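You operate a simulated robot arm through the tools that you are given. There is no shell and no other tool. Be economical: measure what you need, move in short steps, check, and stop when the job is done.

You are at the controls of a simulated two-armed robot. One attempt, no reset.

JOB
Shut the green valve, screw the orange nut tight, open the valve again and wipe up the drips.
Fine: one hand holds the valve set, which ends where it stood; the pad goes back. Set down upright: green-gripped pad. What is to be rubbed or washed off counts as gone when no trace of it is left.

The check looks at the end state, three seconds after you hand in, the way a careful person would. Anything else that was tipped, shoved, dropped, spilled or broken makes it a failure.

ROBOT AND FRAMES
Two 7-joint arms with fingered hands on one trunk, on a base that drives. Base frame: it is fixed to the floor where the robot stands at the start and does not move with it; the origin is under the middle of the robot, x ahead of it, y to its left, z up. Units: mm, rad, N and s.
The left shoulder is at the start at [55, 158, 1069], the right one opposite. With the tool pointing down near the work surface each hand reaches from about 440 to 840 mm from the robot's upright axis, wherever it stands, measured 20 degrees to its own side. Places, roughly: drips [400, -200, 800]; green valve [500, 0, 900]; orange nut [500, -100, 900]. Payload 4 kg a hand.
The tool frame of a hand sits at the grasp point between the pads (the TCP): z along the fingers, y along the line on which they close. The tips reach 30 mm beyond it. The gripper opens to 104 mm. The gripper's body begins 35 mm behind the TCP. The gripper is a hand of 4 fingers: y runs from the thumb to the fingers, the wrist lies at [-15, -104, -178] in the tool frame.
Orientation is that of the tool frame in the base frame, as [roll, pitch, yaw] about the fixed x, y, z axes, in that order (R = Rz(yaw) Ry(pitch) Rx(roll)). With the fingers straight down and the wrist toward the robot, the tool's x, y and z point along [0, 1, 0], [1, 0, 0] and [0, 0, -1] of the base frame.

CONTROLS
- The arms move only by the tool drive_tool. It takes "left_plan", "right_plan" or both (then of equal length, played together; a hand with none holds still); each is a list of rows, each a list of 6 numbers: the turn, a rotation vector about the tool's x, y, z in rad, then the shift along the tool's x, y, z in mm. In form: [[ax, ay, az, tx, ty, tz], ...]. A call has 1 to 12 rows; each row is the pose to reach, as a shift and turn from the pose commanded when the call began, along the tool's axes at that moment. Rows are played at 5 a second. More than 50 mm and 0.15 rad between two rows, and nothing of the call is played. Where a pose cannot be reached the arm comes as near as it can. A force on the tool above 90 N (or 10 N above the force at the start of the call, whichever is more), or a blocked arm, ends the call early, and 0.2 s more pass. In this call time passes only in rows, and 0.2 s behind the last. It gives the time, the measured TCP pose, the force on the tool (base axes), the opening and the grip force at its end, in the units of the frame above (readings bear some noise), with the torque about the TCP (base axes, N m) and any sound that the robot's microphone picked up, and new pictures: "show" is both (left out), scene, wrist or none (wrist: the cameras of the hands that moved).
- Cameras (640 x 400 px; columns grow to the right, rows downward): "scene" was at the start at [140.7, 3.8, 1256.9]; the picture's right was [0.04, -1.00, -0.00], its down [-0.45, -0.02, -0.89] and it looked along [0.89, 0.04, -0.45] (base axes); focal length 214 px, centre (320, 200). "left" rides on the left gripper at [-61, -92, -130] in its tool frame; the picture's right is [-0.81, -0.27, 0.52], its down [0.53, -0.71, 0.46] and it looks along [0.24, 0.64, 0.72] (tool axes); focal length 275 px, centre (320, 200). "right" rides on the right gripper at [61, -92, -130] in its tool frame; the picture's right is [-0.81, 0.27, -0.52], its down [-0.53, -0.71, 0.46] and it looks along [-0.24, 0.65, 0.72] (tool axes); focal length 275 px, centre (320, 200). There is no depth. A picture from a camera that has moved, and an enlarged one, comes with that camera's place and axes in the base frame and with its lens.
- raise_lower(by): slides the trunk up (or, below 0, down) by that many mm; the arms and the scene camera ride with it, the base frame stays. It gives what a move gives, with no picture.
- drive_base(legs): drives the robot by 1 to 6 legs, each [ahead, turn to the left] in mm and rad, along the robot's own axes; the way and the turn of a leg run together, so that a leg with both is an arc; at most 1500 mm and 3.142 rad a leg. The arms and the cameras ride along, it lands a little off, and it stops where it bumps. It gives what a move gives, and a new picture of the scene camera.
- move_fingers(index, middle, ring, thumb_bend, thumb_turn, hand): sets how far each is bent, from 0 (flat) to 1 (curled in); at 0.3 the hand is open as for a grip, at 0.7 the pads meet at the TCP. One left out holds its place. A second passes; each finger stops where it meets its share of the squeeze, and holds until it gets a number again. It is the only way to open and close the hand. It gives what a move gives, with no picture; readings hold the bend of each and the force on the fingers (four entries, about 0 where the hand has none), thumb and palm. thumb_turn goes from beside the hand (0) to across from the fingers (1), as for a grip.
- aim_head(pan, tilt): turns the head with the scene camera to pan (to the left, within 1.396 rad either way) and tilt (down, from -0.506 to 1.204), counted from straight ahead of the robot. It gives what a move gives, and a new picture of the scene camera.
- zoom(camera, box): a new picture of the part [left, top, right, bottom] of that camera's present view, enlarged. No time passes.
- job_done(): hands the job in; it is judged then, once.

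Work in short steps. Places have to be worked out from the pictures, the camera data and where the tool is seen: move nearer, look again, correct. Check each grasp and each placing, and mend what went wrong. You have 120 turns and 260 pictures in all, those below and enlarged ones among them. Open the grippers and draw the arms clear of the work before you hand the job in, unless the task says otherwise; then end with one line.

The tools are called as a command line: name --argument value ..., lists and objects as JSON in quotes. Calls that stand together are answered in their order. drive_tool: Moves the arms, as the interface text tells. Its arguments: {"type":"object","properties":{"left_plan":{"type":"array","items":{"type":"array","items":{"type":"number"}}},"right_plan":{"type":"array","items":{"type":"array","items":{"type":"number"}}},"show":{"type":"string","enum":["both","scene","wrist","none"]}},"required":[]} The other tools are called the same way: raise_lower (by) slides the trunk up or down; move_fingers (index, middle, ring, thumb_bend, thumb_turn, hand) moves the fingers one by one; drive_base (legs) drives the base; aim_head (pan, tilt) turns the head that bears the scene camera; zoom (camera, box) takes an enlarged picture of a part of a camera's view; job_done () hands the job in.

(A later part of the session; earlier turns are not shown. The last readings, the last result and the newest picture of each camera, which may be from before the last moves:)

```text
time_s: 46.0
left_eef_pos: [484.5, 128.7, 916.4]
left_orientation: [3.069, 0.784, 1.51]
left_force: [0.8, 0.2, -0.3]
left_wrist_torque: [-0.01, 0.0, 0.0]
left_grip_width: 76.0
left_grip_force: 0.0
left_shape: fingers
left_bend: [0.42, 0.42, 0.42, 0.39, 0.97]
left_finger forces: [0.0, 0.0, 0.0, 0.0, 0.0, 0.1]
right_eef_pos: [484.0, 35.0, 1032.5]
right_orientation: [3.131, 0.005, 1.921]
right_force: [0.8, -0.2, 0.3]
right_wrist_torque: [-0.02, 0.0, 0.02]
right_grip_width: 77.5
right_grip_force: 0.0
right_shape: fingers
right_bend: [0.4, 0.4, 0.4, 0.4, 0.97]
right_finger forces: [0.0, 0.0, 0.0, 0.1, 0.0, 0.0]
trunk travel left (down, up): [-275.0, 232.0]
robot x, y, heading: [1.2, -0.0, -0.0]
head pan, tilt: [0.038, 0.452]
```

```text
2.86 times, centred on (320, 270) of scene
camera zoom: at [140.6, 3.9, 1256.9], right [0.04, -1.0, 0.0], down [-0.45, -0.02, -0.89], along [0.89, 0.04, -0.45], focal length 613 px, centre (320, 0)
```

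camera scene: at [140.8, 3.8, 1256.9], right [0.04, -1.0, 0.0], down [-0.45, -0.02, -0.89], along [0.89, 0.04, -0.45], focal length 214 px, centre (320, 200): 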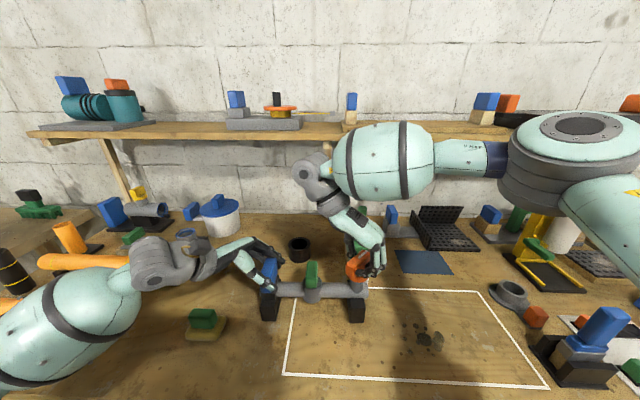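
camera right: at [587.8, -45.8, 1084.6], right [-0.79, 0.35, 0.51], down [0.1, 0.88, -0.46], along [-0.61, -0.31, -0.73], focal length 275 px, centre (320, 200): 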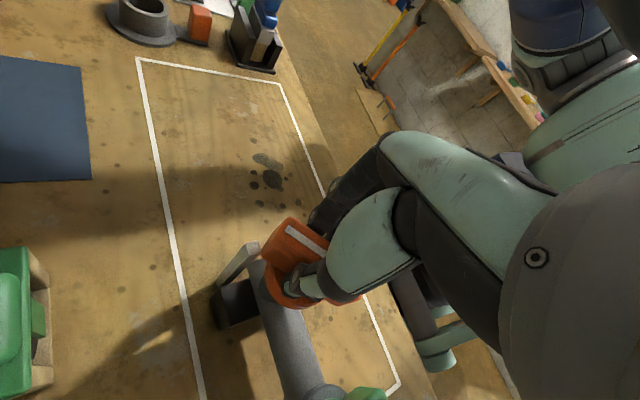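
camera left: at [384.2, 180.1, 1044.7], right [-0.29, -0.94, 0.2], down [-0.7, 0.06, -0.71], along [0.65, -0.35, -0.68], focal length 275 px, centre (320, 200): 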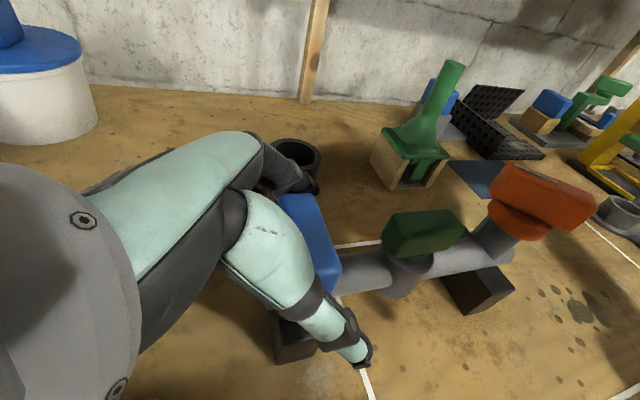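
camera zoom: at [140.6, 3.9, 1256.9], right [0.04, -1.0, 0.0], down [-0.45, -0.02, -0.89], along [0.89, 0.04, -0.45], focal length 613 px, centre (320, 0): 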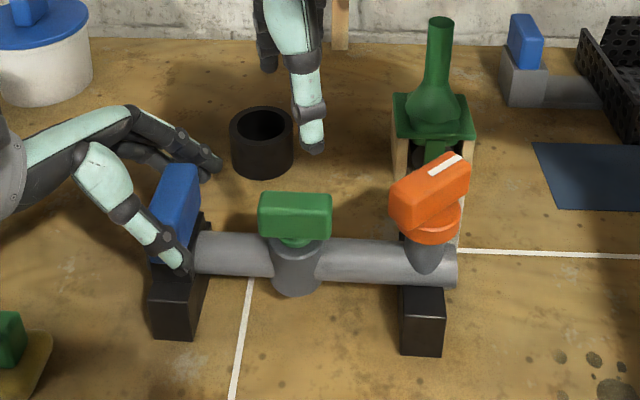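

The set is within about 3 mm of its start position. I'll open the left hand fully and retreat along its axis.

move_fingers --hand "left" --index 0.31 --middle 0.31 --ring 0.31 --thumb_bend 0.31

drive_tool --left_plan '[[0, 0, 0, 0, 0, -25], [0, 0, 0, 0, 0, -50], [0, 0, 0, 0, 0, -90], [0, 0, 0, 0, 0, -130]]' --right_plan '[[0, 0, 0, -20, 0, -15], [0, 0, 0, -50, 0, -30], [0, 0, 0, -90, 0, -45], [0, 0, 0, -130, 0, -50]]' --show "both"

zoom --camera "scene" --box '[240, 200, 400, 340]'

```text
time_s: 47.0
left_eef_pos: [484.9, 130.9, 916.2]
left_orientation: [3.068, 0.784, 1.509]
left_force: [0.5, -0.2, -0.7]
left_wrist_torque: [-0.02, 0.0, 0.0]
left_grip_width: 100.3
left_grip_force: 0.1
left_shape: fingers
left_bend: [0.31, 0.31, 0.31, 0.31, 0.97]
left_finger forces: [0.0, 0.0, 0.1, 0.1, 0.0, 0.0]
right_eef_pos: [484.7, 34.3, 1031.0]
right_orientation: [3.131, 0.007, 1.921]
right_force: [0.9, 0.0, 0.0]
right_wrist_torque: [-0.01, 0.03, -0.03]
right_grip_width: 77.7
right_grip_force: 0.2
right_shape: fingers
right_bend: [0.4, 0.4, 0.4, 0.4, 0.97]
right_finger forces: [0.0, 0.0, 0.0, 0.0, 0.0, 0.0]
trunk travel left (down, up): [-275.0, 232.0]
robot x, y, heading: [-4.1, 1.5, -0.004]
head pan, tilt: [0.038, 0.452]
```

```text
time_s: 48.0
left_eef_pos: [481.5, 219.7, 1008.4]
left_orientation: [3.07, 0.781, 1.506]
left_force: [0.4, 0.1, 0.7]
left_wrist_torque: [0.01, 0.0, 0.0]
left_grip_width: 100.3
left_grip_force: 0.2
left_shape: fingers
left_bend: [0.31, 0.31, 0.31, 0.31, 0.97]
left_finger forces: [0.1, 0.1, 0.0, 0.1, 0.0, 0.0]
right_eef_pos: [529.6, -88.9, 1081.8]
right_orientation: [3.131, 0.006, 1.922]
right_force: [-0.3, 0.1, 0.3]
right_wrist_torque: [0.01, 0.01, 0.0]
right_grip_width: 77.6
right_grip_force: 0.0
right_shape: fingers
right_bend: [0.4, 0.4, 0.4, 0.4, 0.97]
right_finger forces: [0.0, 0.0, 0.1, 0.1, 0.1, 0.0]
trunk travel left (down, up): [-275.0, 232.0]
robot x, y, heading: [0.8, 0.7, 0.0]
head pan, tilt: [0.038, 0.452]
camera scene: at [140.1, 2.7, 1257.0], right [0.04, -1.0, 0.0], down [-0.45, -0.02, -0.89], along [0.89, 0.04, -0.45], focal length 214 px, centre (320, 200)
camera right: at [420.9, -64.1, 1212.1], right [0.53, -0.67, 0.52], down [-0.48, -0.75, -0.46], along [0.7, -0.01, -0.72], focal length 275 px, centre (320, 200)
camera left: at [384.4, 270.5, 1139.9], right [-0.3, -0.94, 0.19], down [-0.68, 0.06, -0.73], along [0.67, -0.35, -0.65], focal length 275 px, centre (320, 200)
```

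scene: 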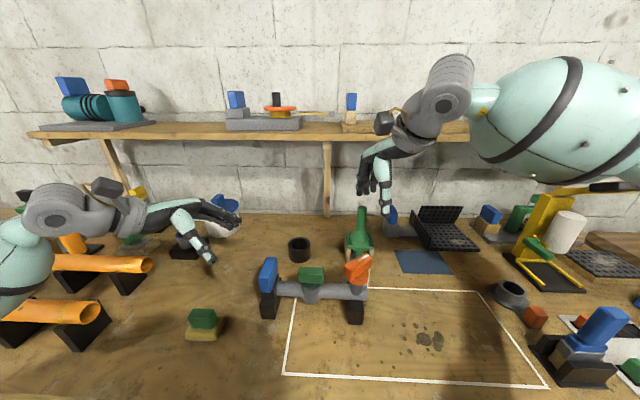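
right: 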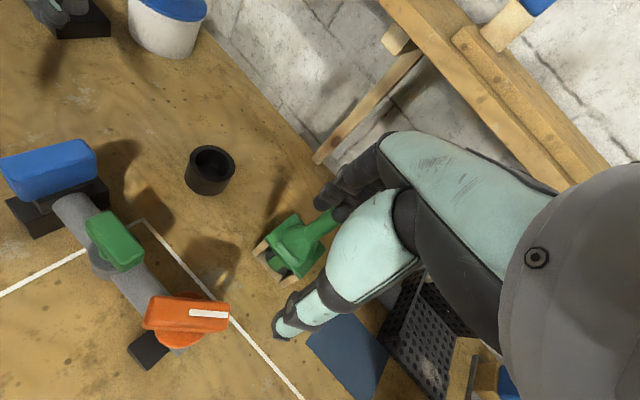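
left: 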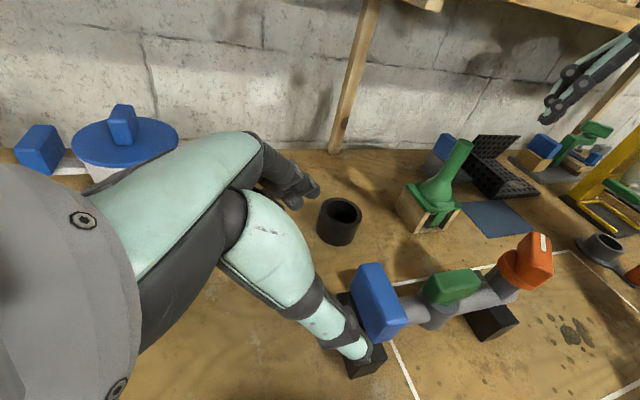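

```text
2.86 times, centred on (320, 270) of scene
camera zoom: at [140.1, 2.7, 1257.0], right [0.04, -1.0, 0.0], down [-0.45, -0.02, -0.89], along [0.89, 0.04, -0.45], focal length 613 px, centre (320, 0)
```

zoom: 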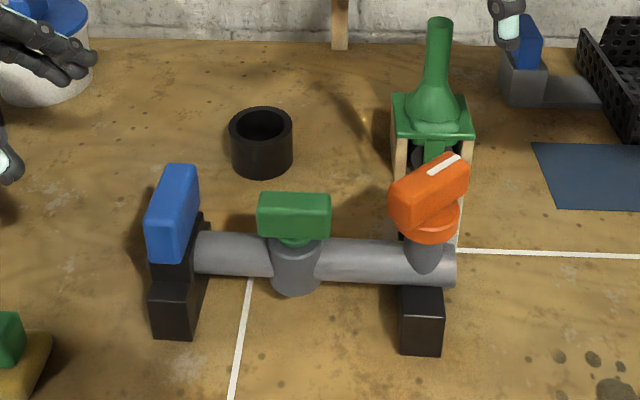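

The set stands fine, about 2° and a few mm from its start. Next I'll park the right arm high to the right and bring the left hand upright above the green-gripped pad.

drive_tool --left_plan '[[0, 0.09, 0, 4, -7, -3], [0, 0.18, 0, 8, -14, -5], [0, 0.27, 0, 12, -21, -8], [0, 0.36, 0, 16, -28, -11], [0, 0.45, 0, 20, -35, -14], [0, 0.54, 0, 24, -42, -16], [0, 0.63, 0, 28, -49, -19], [0, 0.71, 0, 32, -56, -22], [0, 0.785, 0, 36, -63, -25]]' --right_plan '[[0, 0, 0.04, -33, -18, -20], [0, 0, 0.08, -65, -36, -40], [0, 0, 0.12, -98, -54, -60], [0, 0, 0.16, -130, -71, -80], [0, 0, 0.2, -163, -89, -100], [0, 0, 0.24, -196, -107, -120], [0, 0, 0.28, -228, -125, -140], [0, 0, 0.32, -261, -143, -160], [0, 0, 0.36, -294, -161, -178]]' --show "both"

zoom --camera "left" --box '[260, 180, 500, 400]'

zoom --camera "scene" --box '[330, 260, 550, 390]'

```text
time_s: 50.0
left_eef_pos: [418.5, 264.6, 996.2]
left_orientation: [3.09, -0.004, 1.56]
left_force: [-0.7, 0.0, 0.0]
left_wrist_torque: [0.01, 0.01, 0.01]
left_grip_width: 100.4
left_grip_force: 0.1
left_shape: fingers
left_bend: [0.31, 0.31, 0.31, 0.31, 0.97]
left_finger forces: [0.0, 0.0, 0.0, 0.0, 0.0, 0.1]
right_eef_pos: [474.7, -420.5, 1260.6]
right_orientation: [3.13, 0.002, 1.561]
right_force: [0.2, 0.9, -0.3]
right_wrist_torque: [0.02, 0.02, 0.02]
right_grip_width: 77.6
right_grip_force: 0.0
right_shape: fingers
right_bend: [0.4, 0.4, 0.4, 0.4, 0.97]
right_finger forces: [0.0, 0.0, 0.0, 0.0, 0.1, 0.0]
trunk travel left (down, up): [-275.0, 232.0]
robot x, y, heading: [-0.7, -2.5, 0.001]
head pan, tilt: [0.038, 0.452]
camera scene: at [139.8, 3.1, 1257.0], right [0.04, -1.0, 0.0], down [-0.45, -0.02, -0.89], along [0.89, 0.04, -0.45], focal length 214 px, centre (320, 200)
camera right: at [383.6, -358.9, 1390.7], right [0.26, -0.81, 0.52], down [-0.71, -0.53, -0.46], along [0.65, -0.25, -0.72], focal length 275 px, centre (320, 200)
camera left: at [320.6, 204.8, 1122.1], right [-0.26, -0.81, -0.53], down [-0.68, 0.54, -0.49], along [0.68, 0.24, -0.69], focal length 275 px, centre (320, 200)
```

scene: 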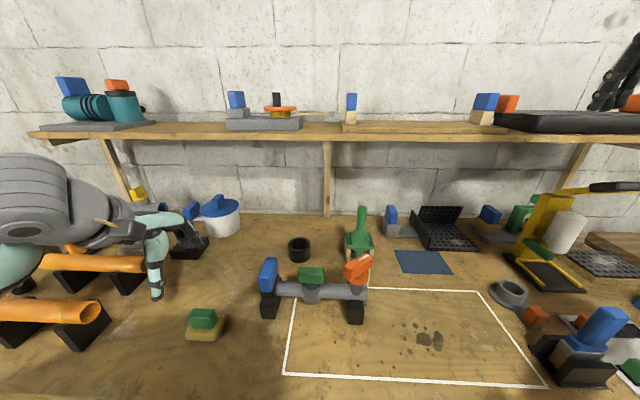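
right: 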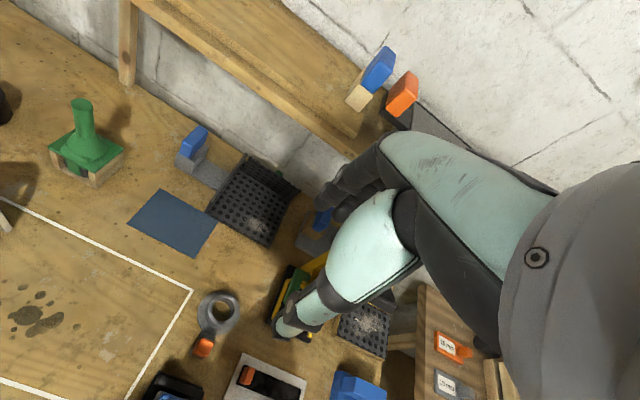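
left: 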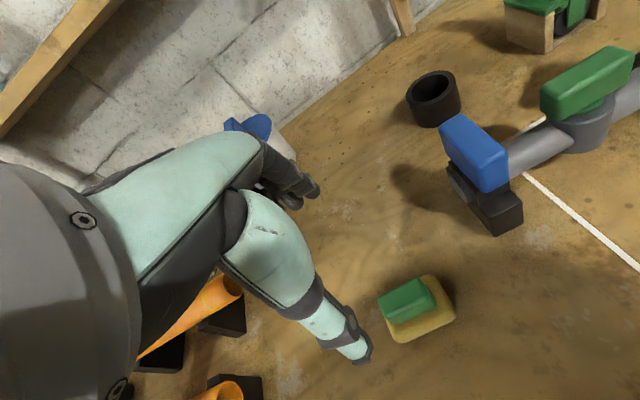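

```text
1.82 times, centred on (380, 290) of left
camera zoom: at [320.6, 204.8, 1122.1], right [-0.26, -0.81, -0.53], down [-0.68, 0.54, -0.49], along [0.68, 0.24, -0.69], focal length 500 px, centre (211, 36)
```

zoom: 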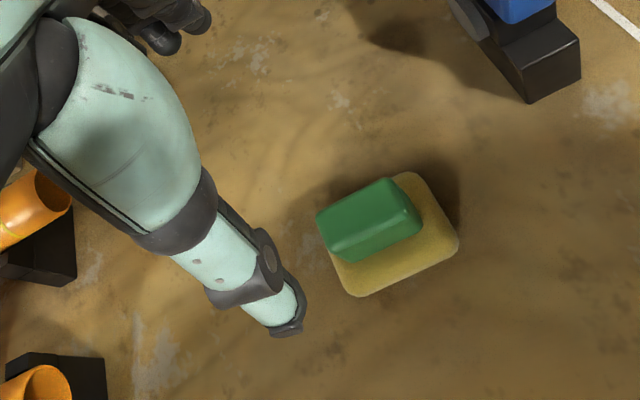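

```text
2.91 times, centred on (440, 325) of scene
camera zoom: at [139.8, 3.1, 1257.0], right [0.04, -1.0, 0.0], down [-0.45, -0.02, -0.89], along [0.89, 0.04, -0.45], focal length 624 px, centre (-29, -164)
```

zoom: 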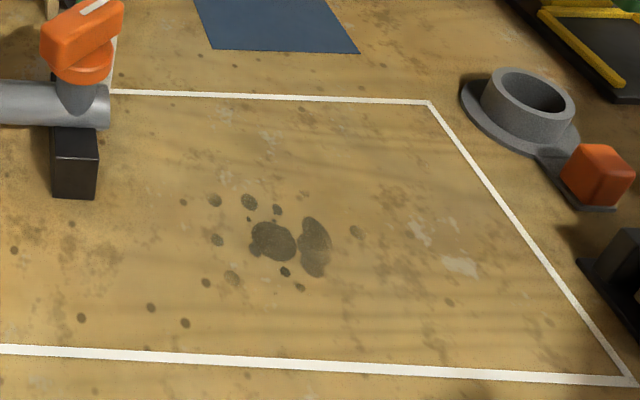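

The green grip's top is at about (418, 253, 850), with its long side along y. The hand closes along x, so I'll level the hand, centre it and descend.

drive_tool --left_plan '[[0.025, 0, 0, -6, 0, 30], [0.05, 0, 0, -11, 0, 60], [0.05, 0, 0, -11, 0, 95]]' --show "wrist"

zoom --camera "left" --box '[220, 180, 440, 380]'

zoom --camera "scene" --box '[110, 250, 270, 370]'

```text
time_s: 50.8
left_eef_pos: [423.4, 254.8, 901.0]
left_orientation: [3.141, 0.0, 1.56]
left_force: [0.0, -0.6, 0.1]
left_wrist_torque: [-0.01, 0.0, -0.01]
left_grip_width: 100.3
left_grip_force: 0.1
left_shape: fingers
left_bend: [0.31, 0.31, 0.31, 0.31, 0.97]
left_finger forces: [0.0, 0.1, 0.0, 0.1, 0.0, 0.1]
right_eef_pos: [476.5, -417.5, 1261.3]
right_orientation: [3.128, 0.001, 1.56]
right_force: [0.2, 0.2, 0.2]
right_wrist_torque: [0.01, 0.05, 0.04]
right_grip_width: 77.8
right_grip_force: 0.0
right_shape: fingers
right_bend: [0.4, 0.4, 0.4, 0.4, 0.97]
right_finger forces: [0.0, 0.1, 0.1, 0.1, 0.0, 0.0]
trunk travel left (down, up): [-275.0, 232.0]
robot x, y, heading: [4.0, -1.4, 0.001]
head pan, tilt: [0.038, 0.452]
camera left: at [332.6, 194.5, 1032.4], right [-0.28, -0.81, -0.52], down [-0.71, 0.54, -0.46], along [0.65, 0.24, -0.72], focal length 275 px, centre (320, 200)
```

left: 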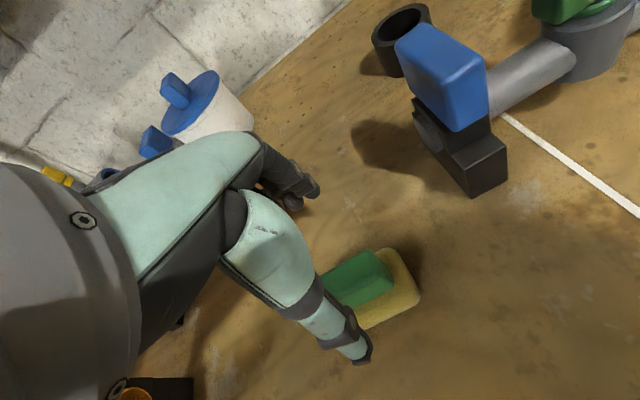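

```text
2.00 times, centred on (330, 280) of left
camera zoom: at [332.6, 194.5, 1032.4], right [-0.28, -0.81, -0.52], down [-0.71, 0.54, -0.46], along [0.65, 0.24, -0.72], focal length 551 px, centre (300, 40)
```

zoom: 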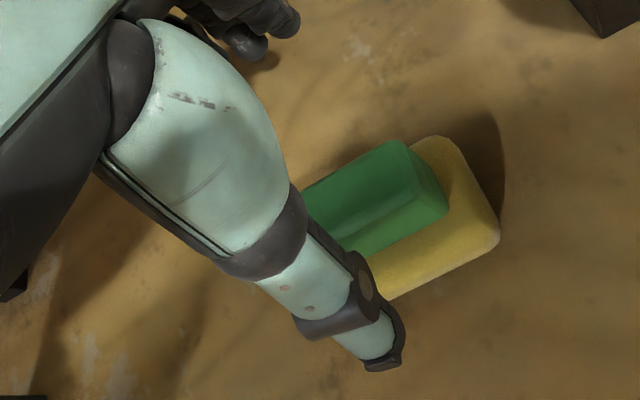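

```text
3.33 times, centred on (190, 310) of scene
camera zoom: at [140.4, 4.3, 1256.9], right [0.04, -1.0, 0.0], down [-0.45, -0.02, -0.89], along [0.89, 0.03, -0.45], focal length 715 px, centre (753, -167)
```

zoom: 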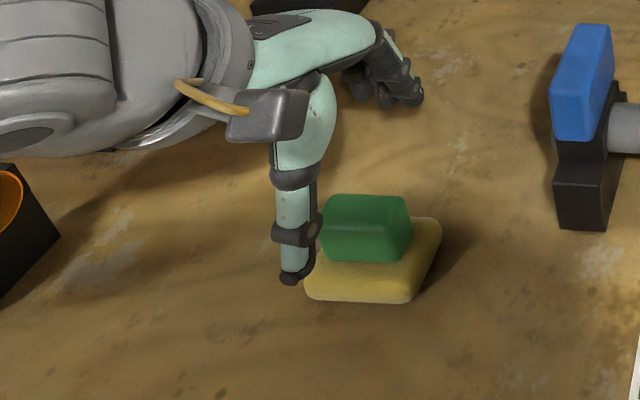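

The grip centre is at about (419, 253). I'll descend 43 mm with a small x correction.

drive_tool --left_plan '[[0, 0, 0, -1, -3, 20], [0, 0, 0, -1, -4, 42]]' --show "none"

move_fingers --hand "left" --index 0.5 --middle 0.5 --ring 0.5 --thumb_bend 0.5

zoom --camera "left" --box '[220, 180, 440, 380]'

zoom --camera "scene" --box '[150, 270, 250, 350]'

```text
time_s: 51.4
left_eef_pos: [419.9, 254.2, 860.5]
left_orientation: [3.139, -0.004, 1.56]
left_force: [0.4, -0.4, 0.8]
left_wrist_torque: [0.03, 0.0, 0.01]
left_grip_width: 100.8
left_grip_force: 0.0
left_shape: fingers
left_bend: [0.31, 0.31, 0.31, 0.31, 0.97]
left_finger forces: [0.1, 0.1, 0.1, 0.0, 0.1, 0.0]
right_eef_pos: [475.6, -418.2, 1261.2]
right_orientation: [3.129, 0.002, 1.561]
right_force: [-1.1, -0.1, -0.4]
right_wrist_torque: [-0.02, 0.03, -0.01]
right_grip_width: 77.3
right_grip_force: 0.0
right_shape: fingers
right_bend: [0.4, 0.4, 0.4, 0.4, 0.97]
right_finger forces: [0.0, 0.1, 0.0, 0.1, 0.1, 0.0]
trunk travel left (down, up): [-275.0, 232.0]
robot x, y, heading: [-0.4, -0.7, -0.004]
head pan, tilt: [0.038, 0.452]
```

```text
time_s: 52.4
left_eef_pos: [419.8, 253.4, 860.7]
left_orientation: [3.141, -0.002, 1.56]
left_force: [-0.1, 0.0, 0.3]
left_wrist_torque: [-0.01, 0.01, -0.01]
left_grip_width: 52.4
left_grip_force: 0.2
left_shape: fingers
left_bend: [0.5, 0.5, 0.5, 0.5, 0.97]
left_finger forces: [0.1, 0.1, 0.0, 0.1, 0.1, 0.0]
right_eef_pos: [474.9, -419.1, 1261.5]
right_orientation: [3.13, 0.002, 1.56]
right_force: [-0.3, -0.4, -0.4]
right_wrist_torque: [-0.01, -0.01, 0.0]
right_grip_width: 77.6
right_grip_force: 0.0
right_shape: fingers
right_bend: [0.4, 0.4, 0.4, 0.4, 0.97]
right_finger forces: [0.0, 0.1, 0.0, 0.0, 0.1, 0.0]
trunk travel left (down, up): [-275.0, 232.0]
robot x, y, heading: [2.0, 0.6, -0.003]
head pan, tilt: [0.038, 0.452]
```

```text
2.00 times, centred on (330, 280) of left
camera zoom: at [329.0, 193.2, 990.9], right [-0.28, -0.81, -0.52], down [-0.71, 0.54, -0.46], along [0.65, 0.24, -0.72], focal length 551 px, centre (300, 40)
```

zoom: 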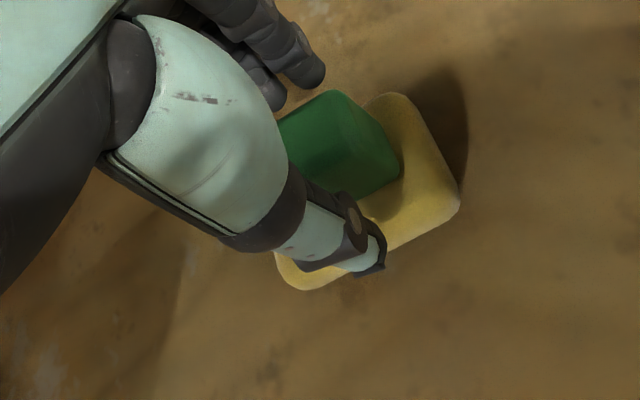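

```text
5.00 times, centred on (200, 310) of scene
camera zoom: at [140.4, 3.8, 1256.9], right [0.04, -1.0, 0.0], down [-0.45, -0.02, -0.89], along [0.89, 0.04, -0.45], focal length 1072 px, centre (920, -350)
```

zoom: 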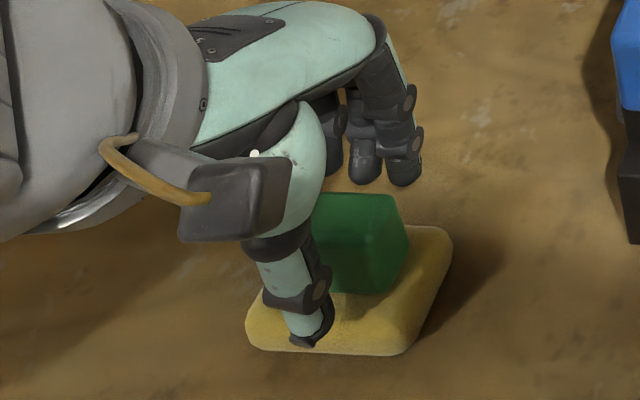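

Fingers are well placed on both sides. I'll close firmly on the grip.

move_fingers --hand "left" --index 0.75 --middle 0.75 --ring 0.75 --thumb_bend 0.75

zoom --camera "scene" --box '[150, 270, 250, 350]'

zoom --camera "left" --box '[220, 180, 440, 380]'

```text
time_s: 53.4
left_eef_pos: [420.3, 252.3, 859.8]
left_orientation: [3.141, -0.001, 1.56]
left_force: [0.2, 0.4, 1.6]
left_wrist_torque: [-0.06, 0.08, -0.01]
left_grip_width: 19.1
left_grip_force: 17.4
left_shape: fingers
left_bend: [0.72, 0.73, 0.74, 0.63, 0.94]
left_finger forces: [9.7, 5.5, 2.0, 0.0, 17.7, 0.1]
right_eef_pos: [475.5, -418.7, 1260.0]
right_orientation: [3.129, 0.002, 1.561]
right_force: [-0.4, -1.2, -0.4]
right_wrist_torque: [0.02, 0.0, 0.0]
right_grip_width: 77.4
right_grip_force: 0.1
right_shape: fingers
right_bend: [0.4, 0.4, 0.4, 0.4, 0.97]
right_finger forces: [0.1, 0.0, 0.0, 0.0, 0.0, 0.1]
trunk travel left (down, up): [-275.0, 232.0]
robot x, y, heading: [-1.0, -2.3, -0.0]
head pan, tilt: [0.038, 0.452]
```

```text
5.00 times, centred on (200, 310) of scene
camera zoom: at [140.2, 3.8, 1256.9], right [0.04, -1.0, 0.0], down [-0.45, -0.02, -0.89], along [0.89, 0.04, -0.45], focal length 1072 px, centre (920, -350)
```

zoom: 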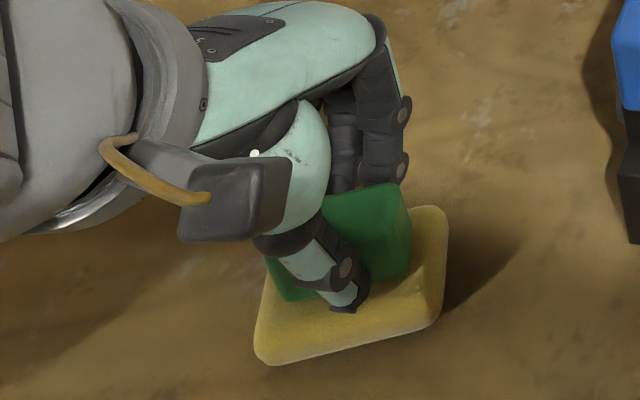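

```text
2.00 times, centred on (330, 280) of left
camera zoom: at [328.8, 193.2, 990.9], right [-0.28, -0.81, -0.52], down [-0.71, 0.54, -0.46], along [0.65, 0.24, -0.72], focal length 551 px, centre (300, 40)
```

zoom: 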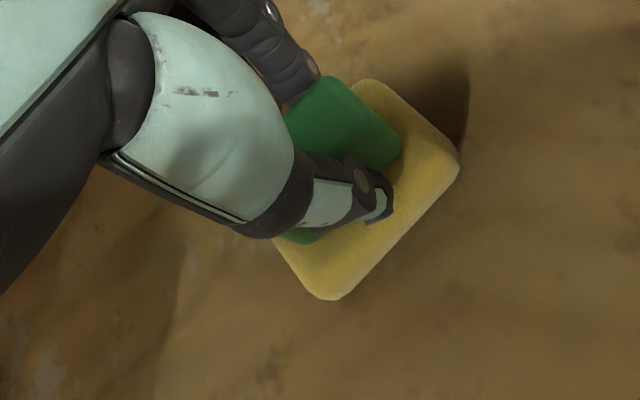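

The pad is gripped, though it turned about 12° in the hand. I'll lift a little to check the hold.

drive_tool --left_plan '[[0, 0, 0, 0, 0, -30], [0, 0, 0, 0, 0, -70], [0, 0, 0, 0, 0, -110]]' --show "both"

zoom --camera "scene" --box '[130, 220, 270, 340]'

```text
time_s: 54.2
left_eef_pos: [418.4, 251.7, 969.7]
left_orientation: [-3.141, -0.003, 1.561]
left_force: [-0.1, -1.2, -0.4]
left_wrist_torque: [-0.04, 0.0, -0.01]
left_grip_width: 19.1
left_grip_force: 17.2
left_shape: fingers
left_bend: [0.72, 0.73, 0.74, 0.63, 0.94]
left_finger forces: [10.0, 5.3, 1.7, 0.1, 17.2, 0.0]
right_eef_pos: [476.9, -418.0, 1259.7]
right_orientation: [3.128, 0.002, 1.561]
right_force: [0.0, 0.4, -0.1]
right_wrist_torque: [0.03, 0.0, 0.02]
right_grip_width: 77.8
right_grip_force: 0.0
right_shape: fingers
right_bend: [0.4, 0.4, 0.4, 0.4, 0.97]
right_finger forces: [0.0, 0.0, 0.0, 0.1, 0.0, 0.1]
trunk travel left (down, up): [-275.0, 232.0]
robot x, y, heading: [0.9, -5.3, -0.002]
head pan, tilt: [0.038, 0.452]
camera scene: at [140.7, 3.3, 1256.9], right [0.04, -1.0, 0.0], down [-0.45, -0.02, -0.89], along [0.89, 0.04, -0.45], focal length 214 px, centre (320, 200)
camera left: at [328.4, 192.3, 1100.7], right [-0.28, -0.81, -0.52], down [-0.71, 0.54, -0.45], along [0.65, 0.24, -0.72], focal length 275 px, centre (320, 200)
```

scene: 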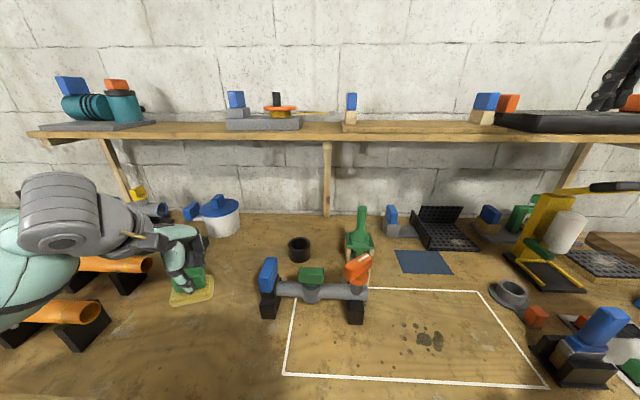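
left: 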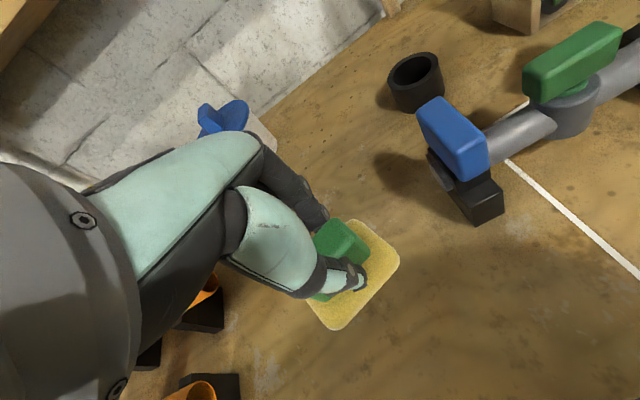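

```text
3.33 times, centred on (200, 280) of scene
camera zoom: at [140.7, 3.3, 1256.9], right [0.04, -1.0, 0.0], down [-0.45, -0.02, -0.89], along [0.89, 0.04, -0.45], focal length 715 px, centre (720, -67)
```

zoom: 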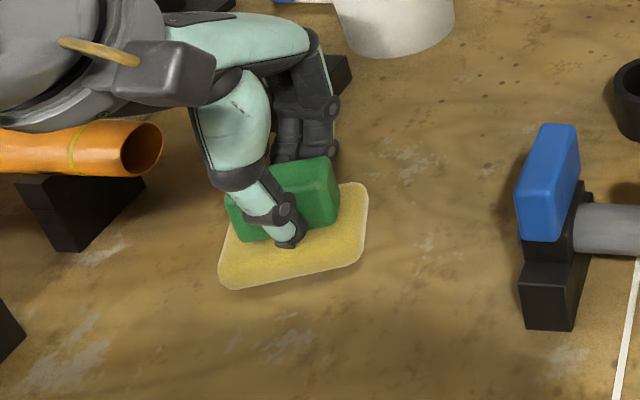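

The pad is held level. I'll carry it high across the front to above the drips to test the left arm's reach.

drive_tool --left_plan '[[0, 0, 0, -10, -5, -40], [0, 0, 0, -50, -10, -50], [0, 0, 0, -95, -10, -50], [0, 0, 0, -140, -10, -50], [0, 0, 0, -185, -10, -50], [0, 0, 0, -230, -10, -50], [0, 0, 0, -275, -10, -50], [0, 0, 0, -320, -10, -50], [0, 0, 0, -365, -10, -50], [0, 0, 0, -410, -10, -50], [0, 0, 0, -450, -10, -50]]' --show "both"

```text
time_s: 56.6
left_eef_pos: [404.5, -197.7, 1019.9]
left_orientation: [3.139, -0.002, 1.562]
left_force: [-0.1, 0.1, -0.4]
left_wrist_torque: [0.02, 0.0, 0.03]
left_grip_width: 18.9
left_grip_force: 17.0
left_shape: fingers
left_bend: [0.72, 0.73, 0.74, 0.63, 0.94]
left_finger forces: [10.0, 5.1, 1.7, 0.0, 16.9, 0.1]
right_eef_pos: [475.1, -421.4, 1258.7]
right_orientation: [3.129, 0.0, 1.561]
right_force: [-0.8, -0.8, -0.5]
right_wrist_torque: [0.01, -0.03, 0.03]
right_grip_width: 77.5
right_grip_force: 0.1
right_shape: fingers
right_bend: [0.4, 0.4, 0.4, 0.4, 0.97]
right_finger forces: [0.1, 0.0, 0.0, 0.1, 0.0, 0.1]
trunk travel left (down, up): [-275.0, 232.0]
robot x, y, heading: [-1.2, 2.3, -0.003]
head pan, tilt: [0.038, 0.452]
camera scene: at [140.3, 2.3, 1256.9], right [0.04, -1.0, 0.0], down [-0.45, -0.02, -0.89], along [0.89, 0.04, -0.45], focal length 214 px, centre (320, 200)
camera left: at [314.1, -257.9, 1149.9], right [-0.28, -0.81, -0.52], down [-0.71, 0.54, -0.46], along [0.65, 0.24, -0.72], focal length 275 px, centre (320, 200)
```

scene: 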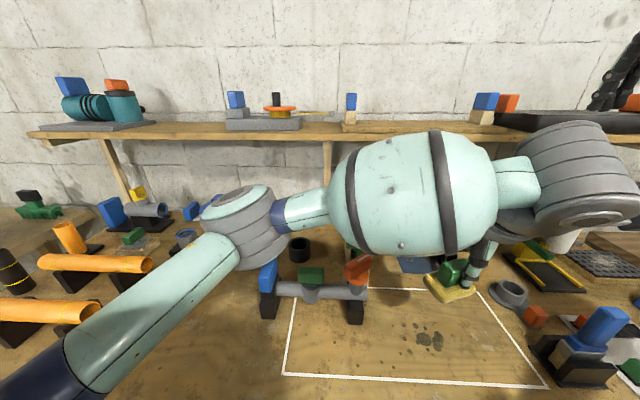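
left: 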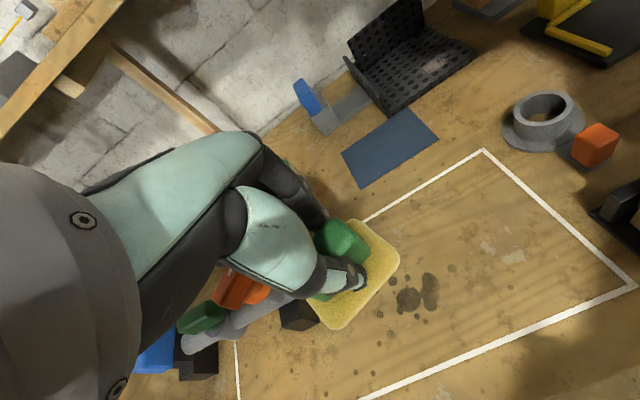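

Reach is fine. The sponge centre is about (−10, −6) from the TCP, and the drips span x 380–450, y −140 to −265. I'll lower at the left end of the first stroke.

drive_tool --left_plan '[[0, 0, 0, 30, -5, 40], [0, 0, 0, 60, -10, 80], [0, 0, 0, 64, -10, 115], [0, 0, 0, 64, -10, 140], [0, 0, 0, 64, -10, 154]]' --show "both"

zoom --camera "left" --box '[260, 180, 540, 390]'

zoom --camera "scene" --box '[330, 260, 550, 390]'

```text
refused: row 1 steps farther than a row can; nothing moved
```

```text
1.90 times, centred on (400, 285) of left
camera zoom: at [314.1, -257.9, 1149.9], right [-0.28, -0.81, -0.52], down [-0.71, 0.54, -0.46], along [0.65, 0.24, -0.72], focal length 524 px, centre (168, 38)
```

zoom: 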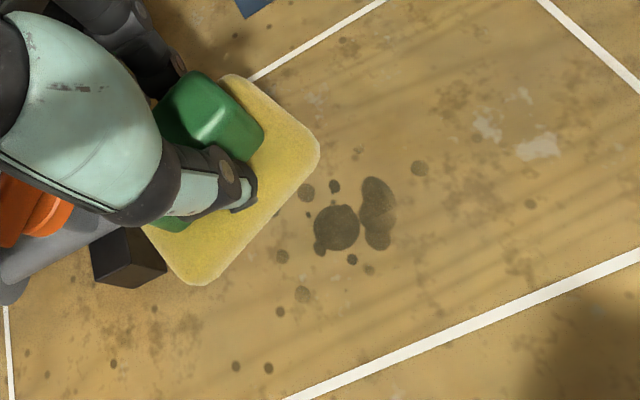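

```text
2.91 times, centred on (440, 325) of scene
camera zoom: at [140.3, 2.3, 1256.9], right [0.04, -1.0, 0.0], down [-0.45, -0.02, -0.89], along [0.89, 0.04, -0.45], focal length 624 px, centre (-29, -164)
```

zoom: 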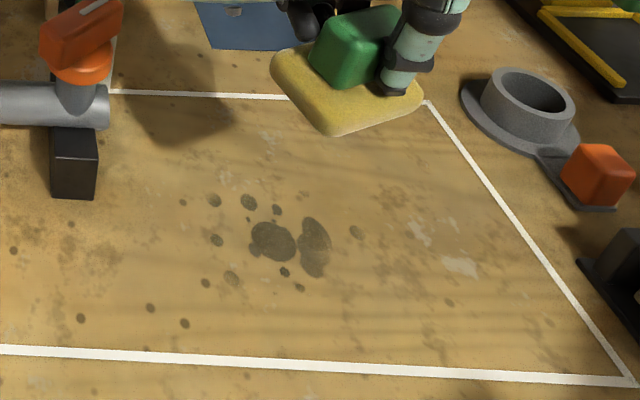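

The steps were too large, so I'll repeat with smaller ones.

drive_tool --left_plan '[[0, 0, 0, 20, -3, 30], [0, 0, 0, 40, -6, 60], [0, 0, 0, 60, -9, 90], [0, 0, 0, 64, -10, 120], [0, 0, 0, 64, -10, 142], [0, 0, 0, 64, -10, 156]]' --show "both"

zoom --camera "scene" --box '[330, 260, 550, 390]'

```text
time_s: 58.0
left_eef_pos: [397.2, -132.0, 863.8]
left_orientation: [3.138, 0.001, 1.559]
left_force: [-0.3, -0.1, 0.8]
left_wrist_torque: [0.0, 0.02, 0.02]
left_grip_width: 18.7
left_grip_force: 16.6
left_shape: fingers
left_bend: [0.72, 0.73, 0.74, 0.63, 0.94]
left_finger forces: [9.9, 5.2, 1.7, 0.0, 16.8, 0.0]
right_eef_pos: [476.8, -419.8, 1259.8]
right_orientation: [3.13, 0.001, 1.561]
right_force: [-0.1, -0.7, 0.0]
right_wrist_torque: [0.04, 0.0, -0.01]
right_grip_width: 77.6
right_grip_force: 0.1
right_shape: fingers
right_bend: [0.4, 0.4, 0.4, 0.4, 0.97]
right_finger forces: [0.1, 0.1, 0.0, 0.1, 0.1, 0.1]
trunk travel left (down, up): [-275.0, 232.0]
robot x, y, heading: [-2.7, -2.8, -0.004]
head pan, tilt: [0.038, 0.452]
camera scene: at [140.7, 3.7, 1256.9], right [0.04, -1.0, 0.0], down [-0.45, -0.02, -0.89], along [0.89, 0.04, -0.45], focal length 214 px, centre (320, 200)
camera left: at [305.4, -191.8, 994.5], right [-0.28, -0.81, -0.52], down [-0.71, 0.54, -0.46], along [0.65, 0.24, -0.72], focal length 275 px, centre (320, 200)
```

scene: 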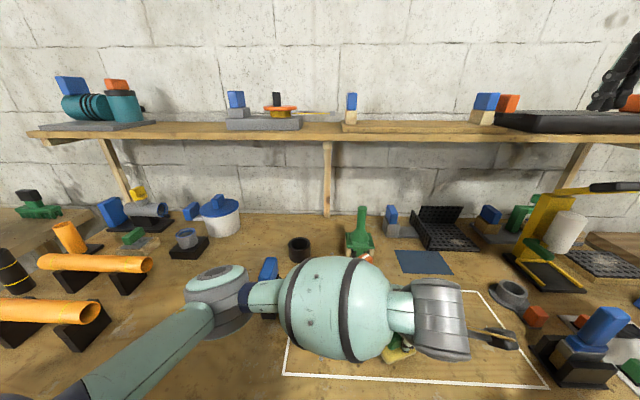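
left: 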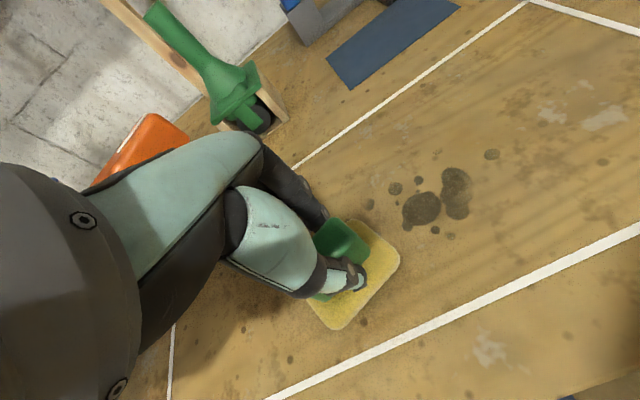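

```text
2.91 times, centred on (440, 325) of scene
camera zoom: at [140.7, 3.7, 1256.9], right [0.04, -1.0, 0.0], down [-0.45, -0.02, -0.89], along [0.89, 0.04, -0.45], focal length 624 px, centre (-29, -164)
```

zoom: 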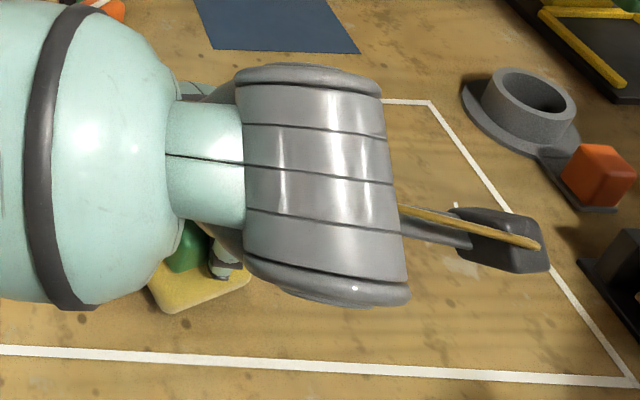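

There's no contact yet, so I'll lower 7 mm to touch and make the first stroke in −y.

drive_tool --left_plan '[[0, 0, 0, 0, 0, 4], [0, 0, 0, 0, 0, 7], [0, 0, 0, -25, 0, 7], [0, 0, 0, -50, 0, 7], [0, 0, 0, -75, 0, 7], [0, 0, 0, -100, 0, 7], [0, 0, 0, -130, 0, 7]]' --show "wrist"

```text
time_s: 59.6
left_eef_pos: [394.8, -263.2, 854.8]
left_orientation: [3.141, -0.002, 1.561]
left_force: [-0.2, 1.8, 1.9]
left_wrist_torque: [-0.03, 0.07, -0.03]
left_grip_width: 18.8
left_grip_force: 18.3
left_shape: fingers
left_bend: [0.73, 0.74, 0.75, 0.63, 0.94]
left_finger forces: [11.3, 5.4, 1.7, 0.0, 17.6, 0.0]
right_eef_pos: [476.4, -419.4, 1259.7]
right_orientation: [3.131, 0.002, 1.56]
right_force: [0.3, -0.8, 0.1]
right_wrist_torque: [0.01, -0.01, -0.02]
right_grip_width: 77.8
right_grip_force: 0.0
right_shape: fingers
right_bend: [0.4, 0.4, 0.4, 0.4, 0.97]
right_finger forces: [0.0, 0.1, 0.0, 0.1, 0.0, 0.0]
trunk travel left (down, up): [-275.0, 232.0]
robot x, y, heading: [-1.8, -2.7, -0.0]
head pan, tilt: [0.038, 0.452]
camera left: at [303.6, -323.4, 986.0], right [-0.28, -0.81, -0.52], down [-0.71, 0.54, -0.45], along [0.65, 0.24, -0.72], focal length 275 px, centre (320, 200)
```

left: 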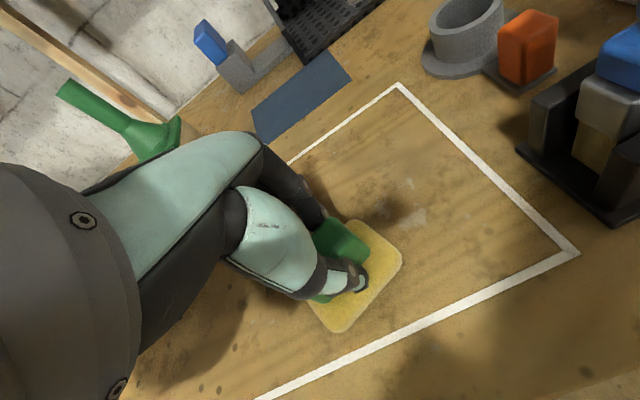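

There's light contact at 2 N. I'll press 3 mm more and make return strokes on rows further in x.

drive_tool --left_plan '[[0, 0, 0, 0, 0, 3], [0, 0, 0, 0, 25, 3], [0, 0, 0, 26, 25, 3], [0, 0, 0, 52, 25, 3], [0, 0, 0, 78, 25, 3], [0, 0, 0, 104, 25, 3], [0, 0, 0, 130, 25, 3], [0, 0, 0, 130, 50, 3], [0, 0, 0, 100, 50, 3], [0, 0, 0, 65, 50, 3], [0, 0, 0, 30, 50, 3], [0, 0, 0, 0, 50, 3]]' --show "none"

drive_tool --left_plan '[[0, 0, 0, 0, -12, 0], [0, 0, 0, 30, -12, 0], [0, 0, 0, 65, -12, 0], [0, 0, 0, 100, -12, 0], [0, 0, 0, 135, -12, 0], [0, 0, 0, 135, -38, 0], [0, 0, 0, 100, -38, 0], [0, 0, 0, 65, -38, 0], [0, 0, 0, 30, -38, 0], [0, 0, 0, 0, -38, 0], [0, 0, 0, -20, -38, -25], [0, 0, 0, -20, -38, -65]]' --show "wrist"

```text
time_s: 62.2
left_eef_pos: [445.6, -263.0, 856.0]
left_orientation: [3.14, 0.0, 1.562]
left_force: [-0.5, 3.2, 8.4]
left_wrist_torque: [-0.03, 0.28, -0.08]
left_grip_width: 19.1
left_grip_force: 20.8
left_shape: fingers
left_bend: [0.73, 0.74, 0.75, 0.64, 0.93]
left_finger forces: [10.3, 6.7, 1.7, 0.0, 23.1, 0.1]
right_eef_pos: [476.9, -419.8, 1260.3]
right_orientation: [3.133, 0.002, 1.559]
right_force: [-0.9, -0.9, -0.1]
right_wrist_torque: [0.0, 0.0, 0.0]
right_grip_width: 77.5
right_grip_force: 0.1
right_shape: fingers
right_bend: [0.4, 0.4, 0.4, 0.4, 0.97]
right_finger forces: [0.1, 0.0, 0.1, 0.1, 0.0, 0.0]
trunk travel left (down, up): [-275.0, 232.0]
robot x, y, heading: [-0.8, 0.9, -0.002]
head pan, tilt: [0.038, 0.452]
```

```text
time_s: 64.8
left_eef_pos: [422.1, -259.4, 911.4]
left_orientation: [3.14, 0.002, 1.563]
left_force: [0.1, -0.5, -0.2]
left_wrist_torque: [-0.02, 0.01, -0.03]
left_grip_width: 18.9
left_grip_force: 16.9
left_shape: fingers
left_bend: [0.74, 0.74, 0.75, 0.64, 0.93]
left_finger forces: [9.5, 5.9, 1.2, 0.0, 16.7, 0.0]
left hand out of reach, approached as far as the arm can: row 11, 12
right_eef_pos: [474.0, -416.5, 1261.1]
right_orientation: [3.129, 0.003, 1.56]
right_force: [-0.1, 0.8, 0.6]
right_wrist_torque: [0.02, -0.01, -0.01]
right_grip_width: 77.8
right_grip_force: 0.1
right_shape: fingers
right_bend: [0.4, 0.4, 0.4, 0.4, 0.97]
right_finger forces: [0.1, 0.0, 0.0, 0.2, 0.0, 0.0]
trunk travel left (down, up): [-275.0, 232.0]
robot x, y, heading: [-2.6, -2.3, -0.003]
head pan, tilt: [0.038, 0.452]
camera left: at [331.2, -319.1, 1042.5], right [-0.28, -0.81, -0.52], down [-0.71, 0.54, -0.46], along [0.65, 0.24, -0.72], focal length 275 px, centre (320, 200)
```

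left: 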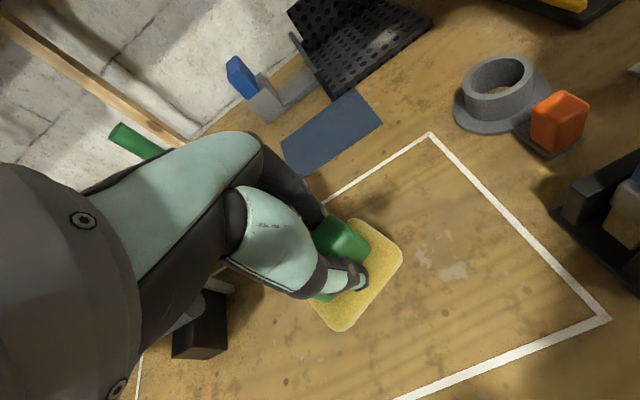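

Strokes are done. I'll lift and move the hand left to inspect the area.

drive_tool --left_plan '[[0, 0, 0, 0, -5, -35], [0, 0, 0, 20, -10, -70], [0, 0, 0, 50, -10, -100], [0, 0, 0, 95, -10, -105], [0, 0, 0, 140, -10, -105], [0, 0, 0, 185, -10, -105], [0, 0, 0, 230, -10, -105], [0, 0, 0, 275, -10, -105]]' --show "scene"

zoom --camera "scene" --box '[330, 260, 550, 390]'

zoom --camera "right" --box '[0, 180, 240, 400]'

```text
time_s: 66.6
left_eef_pos: [416.7, 17.5, 1016.8]
left_orientation: [3.141, 0.001, 1.559]
left_force: [-0.1, 0.6, -0.6]
left_wrist_torque: [-0.02, 0.01, 0.02]
left_grip_width: 18.8
left_grip_force: 16.7
left_shape: fingers
left_bend: [0.74, 0.74, 0.75, 0.64, 0.93]
left_finger forces: [9.5, 5.8, 1.2, 0.0, 16.5, 0.0]
right_eef_pos: [475.4, -416.3, 1261.5]
right_orientation: [3.129, 0.003, 1.56]
right_force: [-0.4, 0.6, -1.3]
right_wrist_torque: [-0.02, 0.03, -0.02]
right_grip_width: 77.6
right_grip_force: 0.0
right_shape: fingers
right_bend: [0.4, 0.4, 0.4, 0.4, 0.97]
right_finger forces: [0.1, 0.0, 0.0, 0.1, 0.1, 0.1]
trunk travel left (down, up): [-275.0, 232.0]
robot x, y, heading: [1.7, -2.2, 0.002]
head pan, tilt: [0.038, 0.452]
camera scene: at [140.4, 5.5, 1256.9], right [0.04, -1.0, 0.0], down [-0.45, -0.02, -0.89], along [0.89, 0.03, -0.45], focal length 214 px, centre (320, 200)
```

scene: 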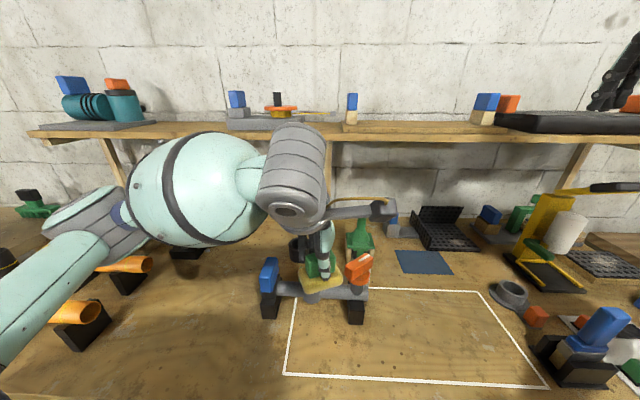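

```text
2.91 times, centred on (440, 325) of scene
camera zoom: at [140.4, 5.5, 1256.9], right [0.04, -1.0, 0.0], down [-0.45, -0.02, -0.89], along [0.89, 0.03, -0.45], focal length 624 px, centre (-29, -164)
```

zoom: 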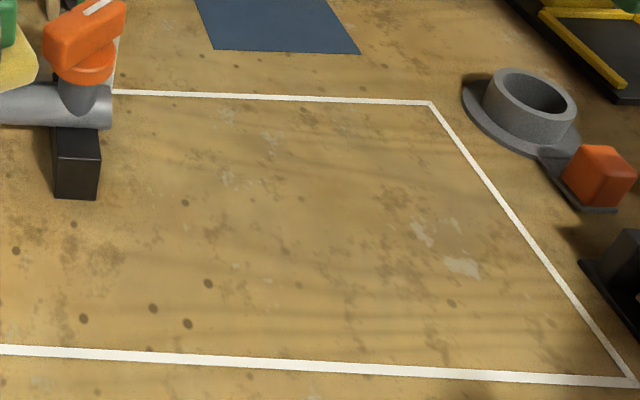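

```text
1.82 times, centred on (120, 290) of right
camera zoom: at [384.4, -355.6, 1391.1], right [0.26, -0.81, 0.52], down [-0.71, -0.53, -0.46], along [0.65, -0.25, -0.72], focal length 500 px, centre (684, 36)
```

zoom: 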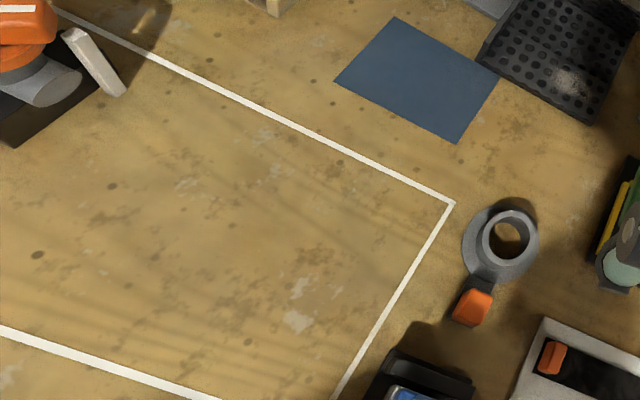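

The drips look gone. I'll zoom closely to check for faint traces.

zoom --camera "scene" --box '[385, 310, 465, 365]'

zoom --camera "right" --box '[0, 250, 120, 360]'

```text
7.27 times, centred on (425, 338) of scene
camera zoom: at [140.4, 5.5, 1256.9], right [0.04, -1.0, 0.0], down [-0.45, -0.02, -0.89], along [0.89, 0.03, -0.45], focal length 1560 px, centre (-444, -800)
```

zoom: 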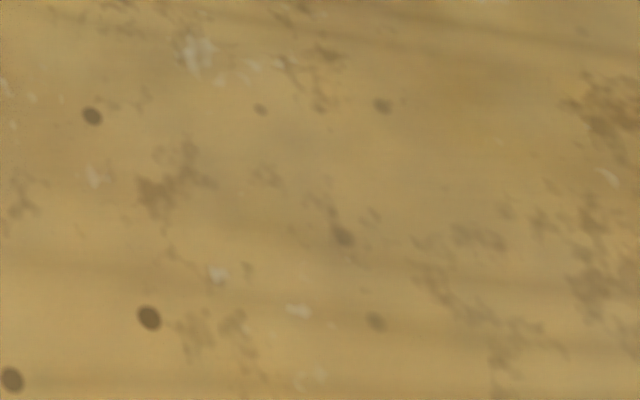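

```text
3.64 times, centred on (60, 305) of right
camera zoom: at [384.4, -355.6, 1391.1], right [0.26, -0.81, 0.52], down [-0.71, -0.53, -0.46], along [0.65, -0.25, -0.72], focal length 1001 px, centre (1266, -182)
```

zoom: 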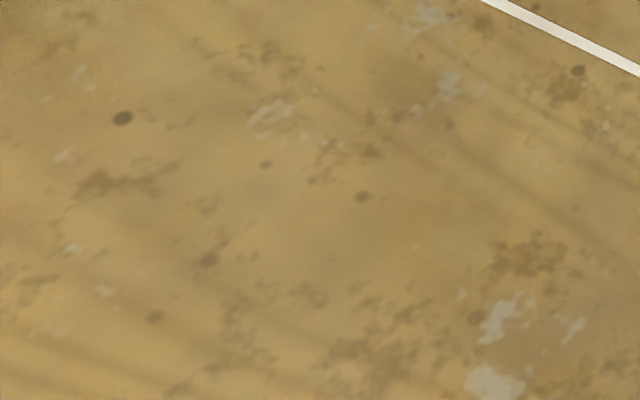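

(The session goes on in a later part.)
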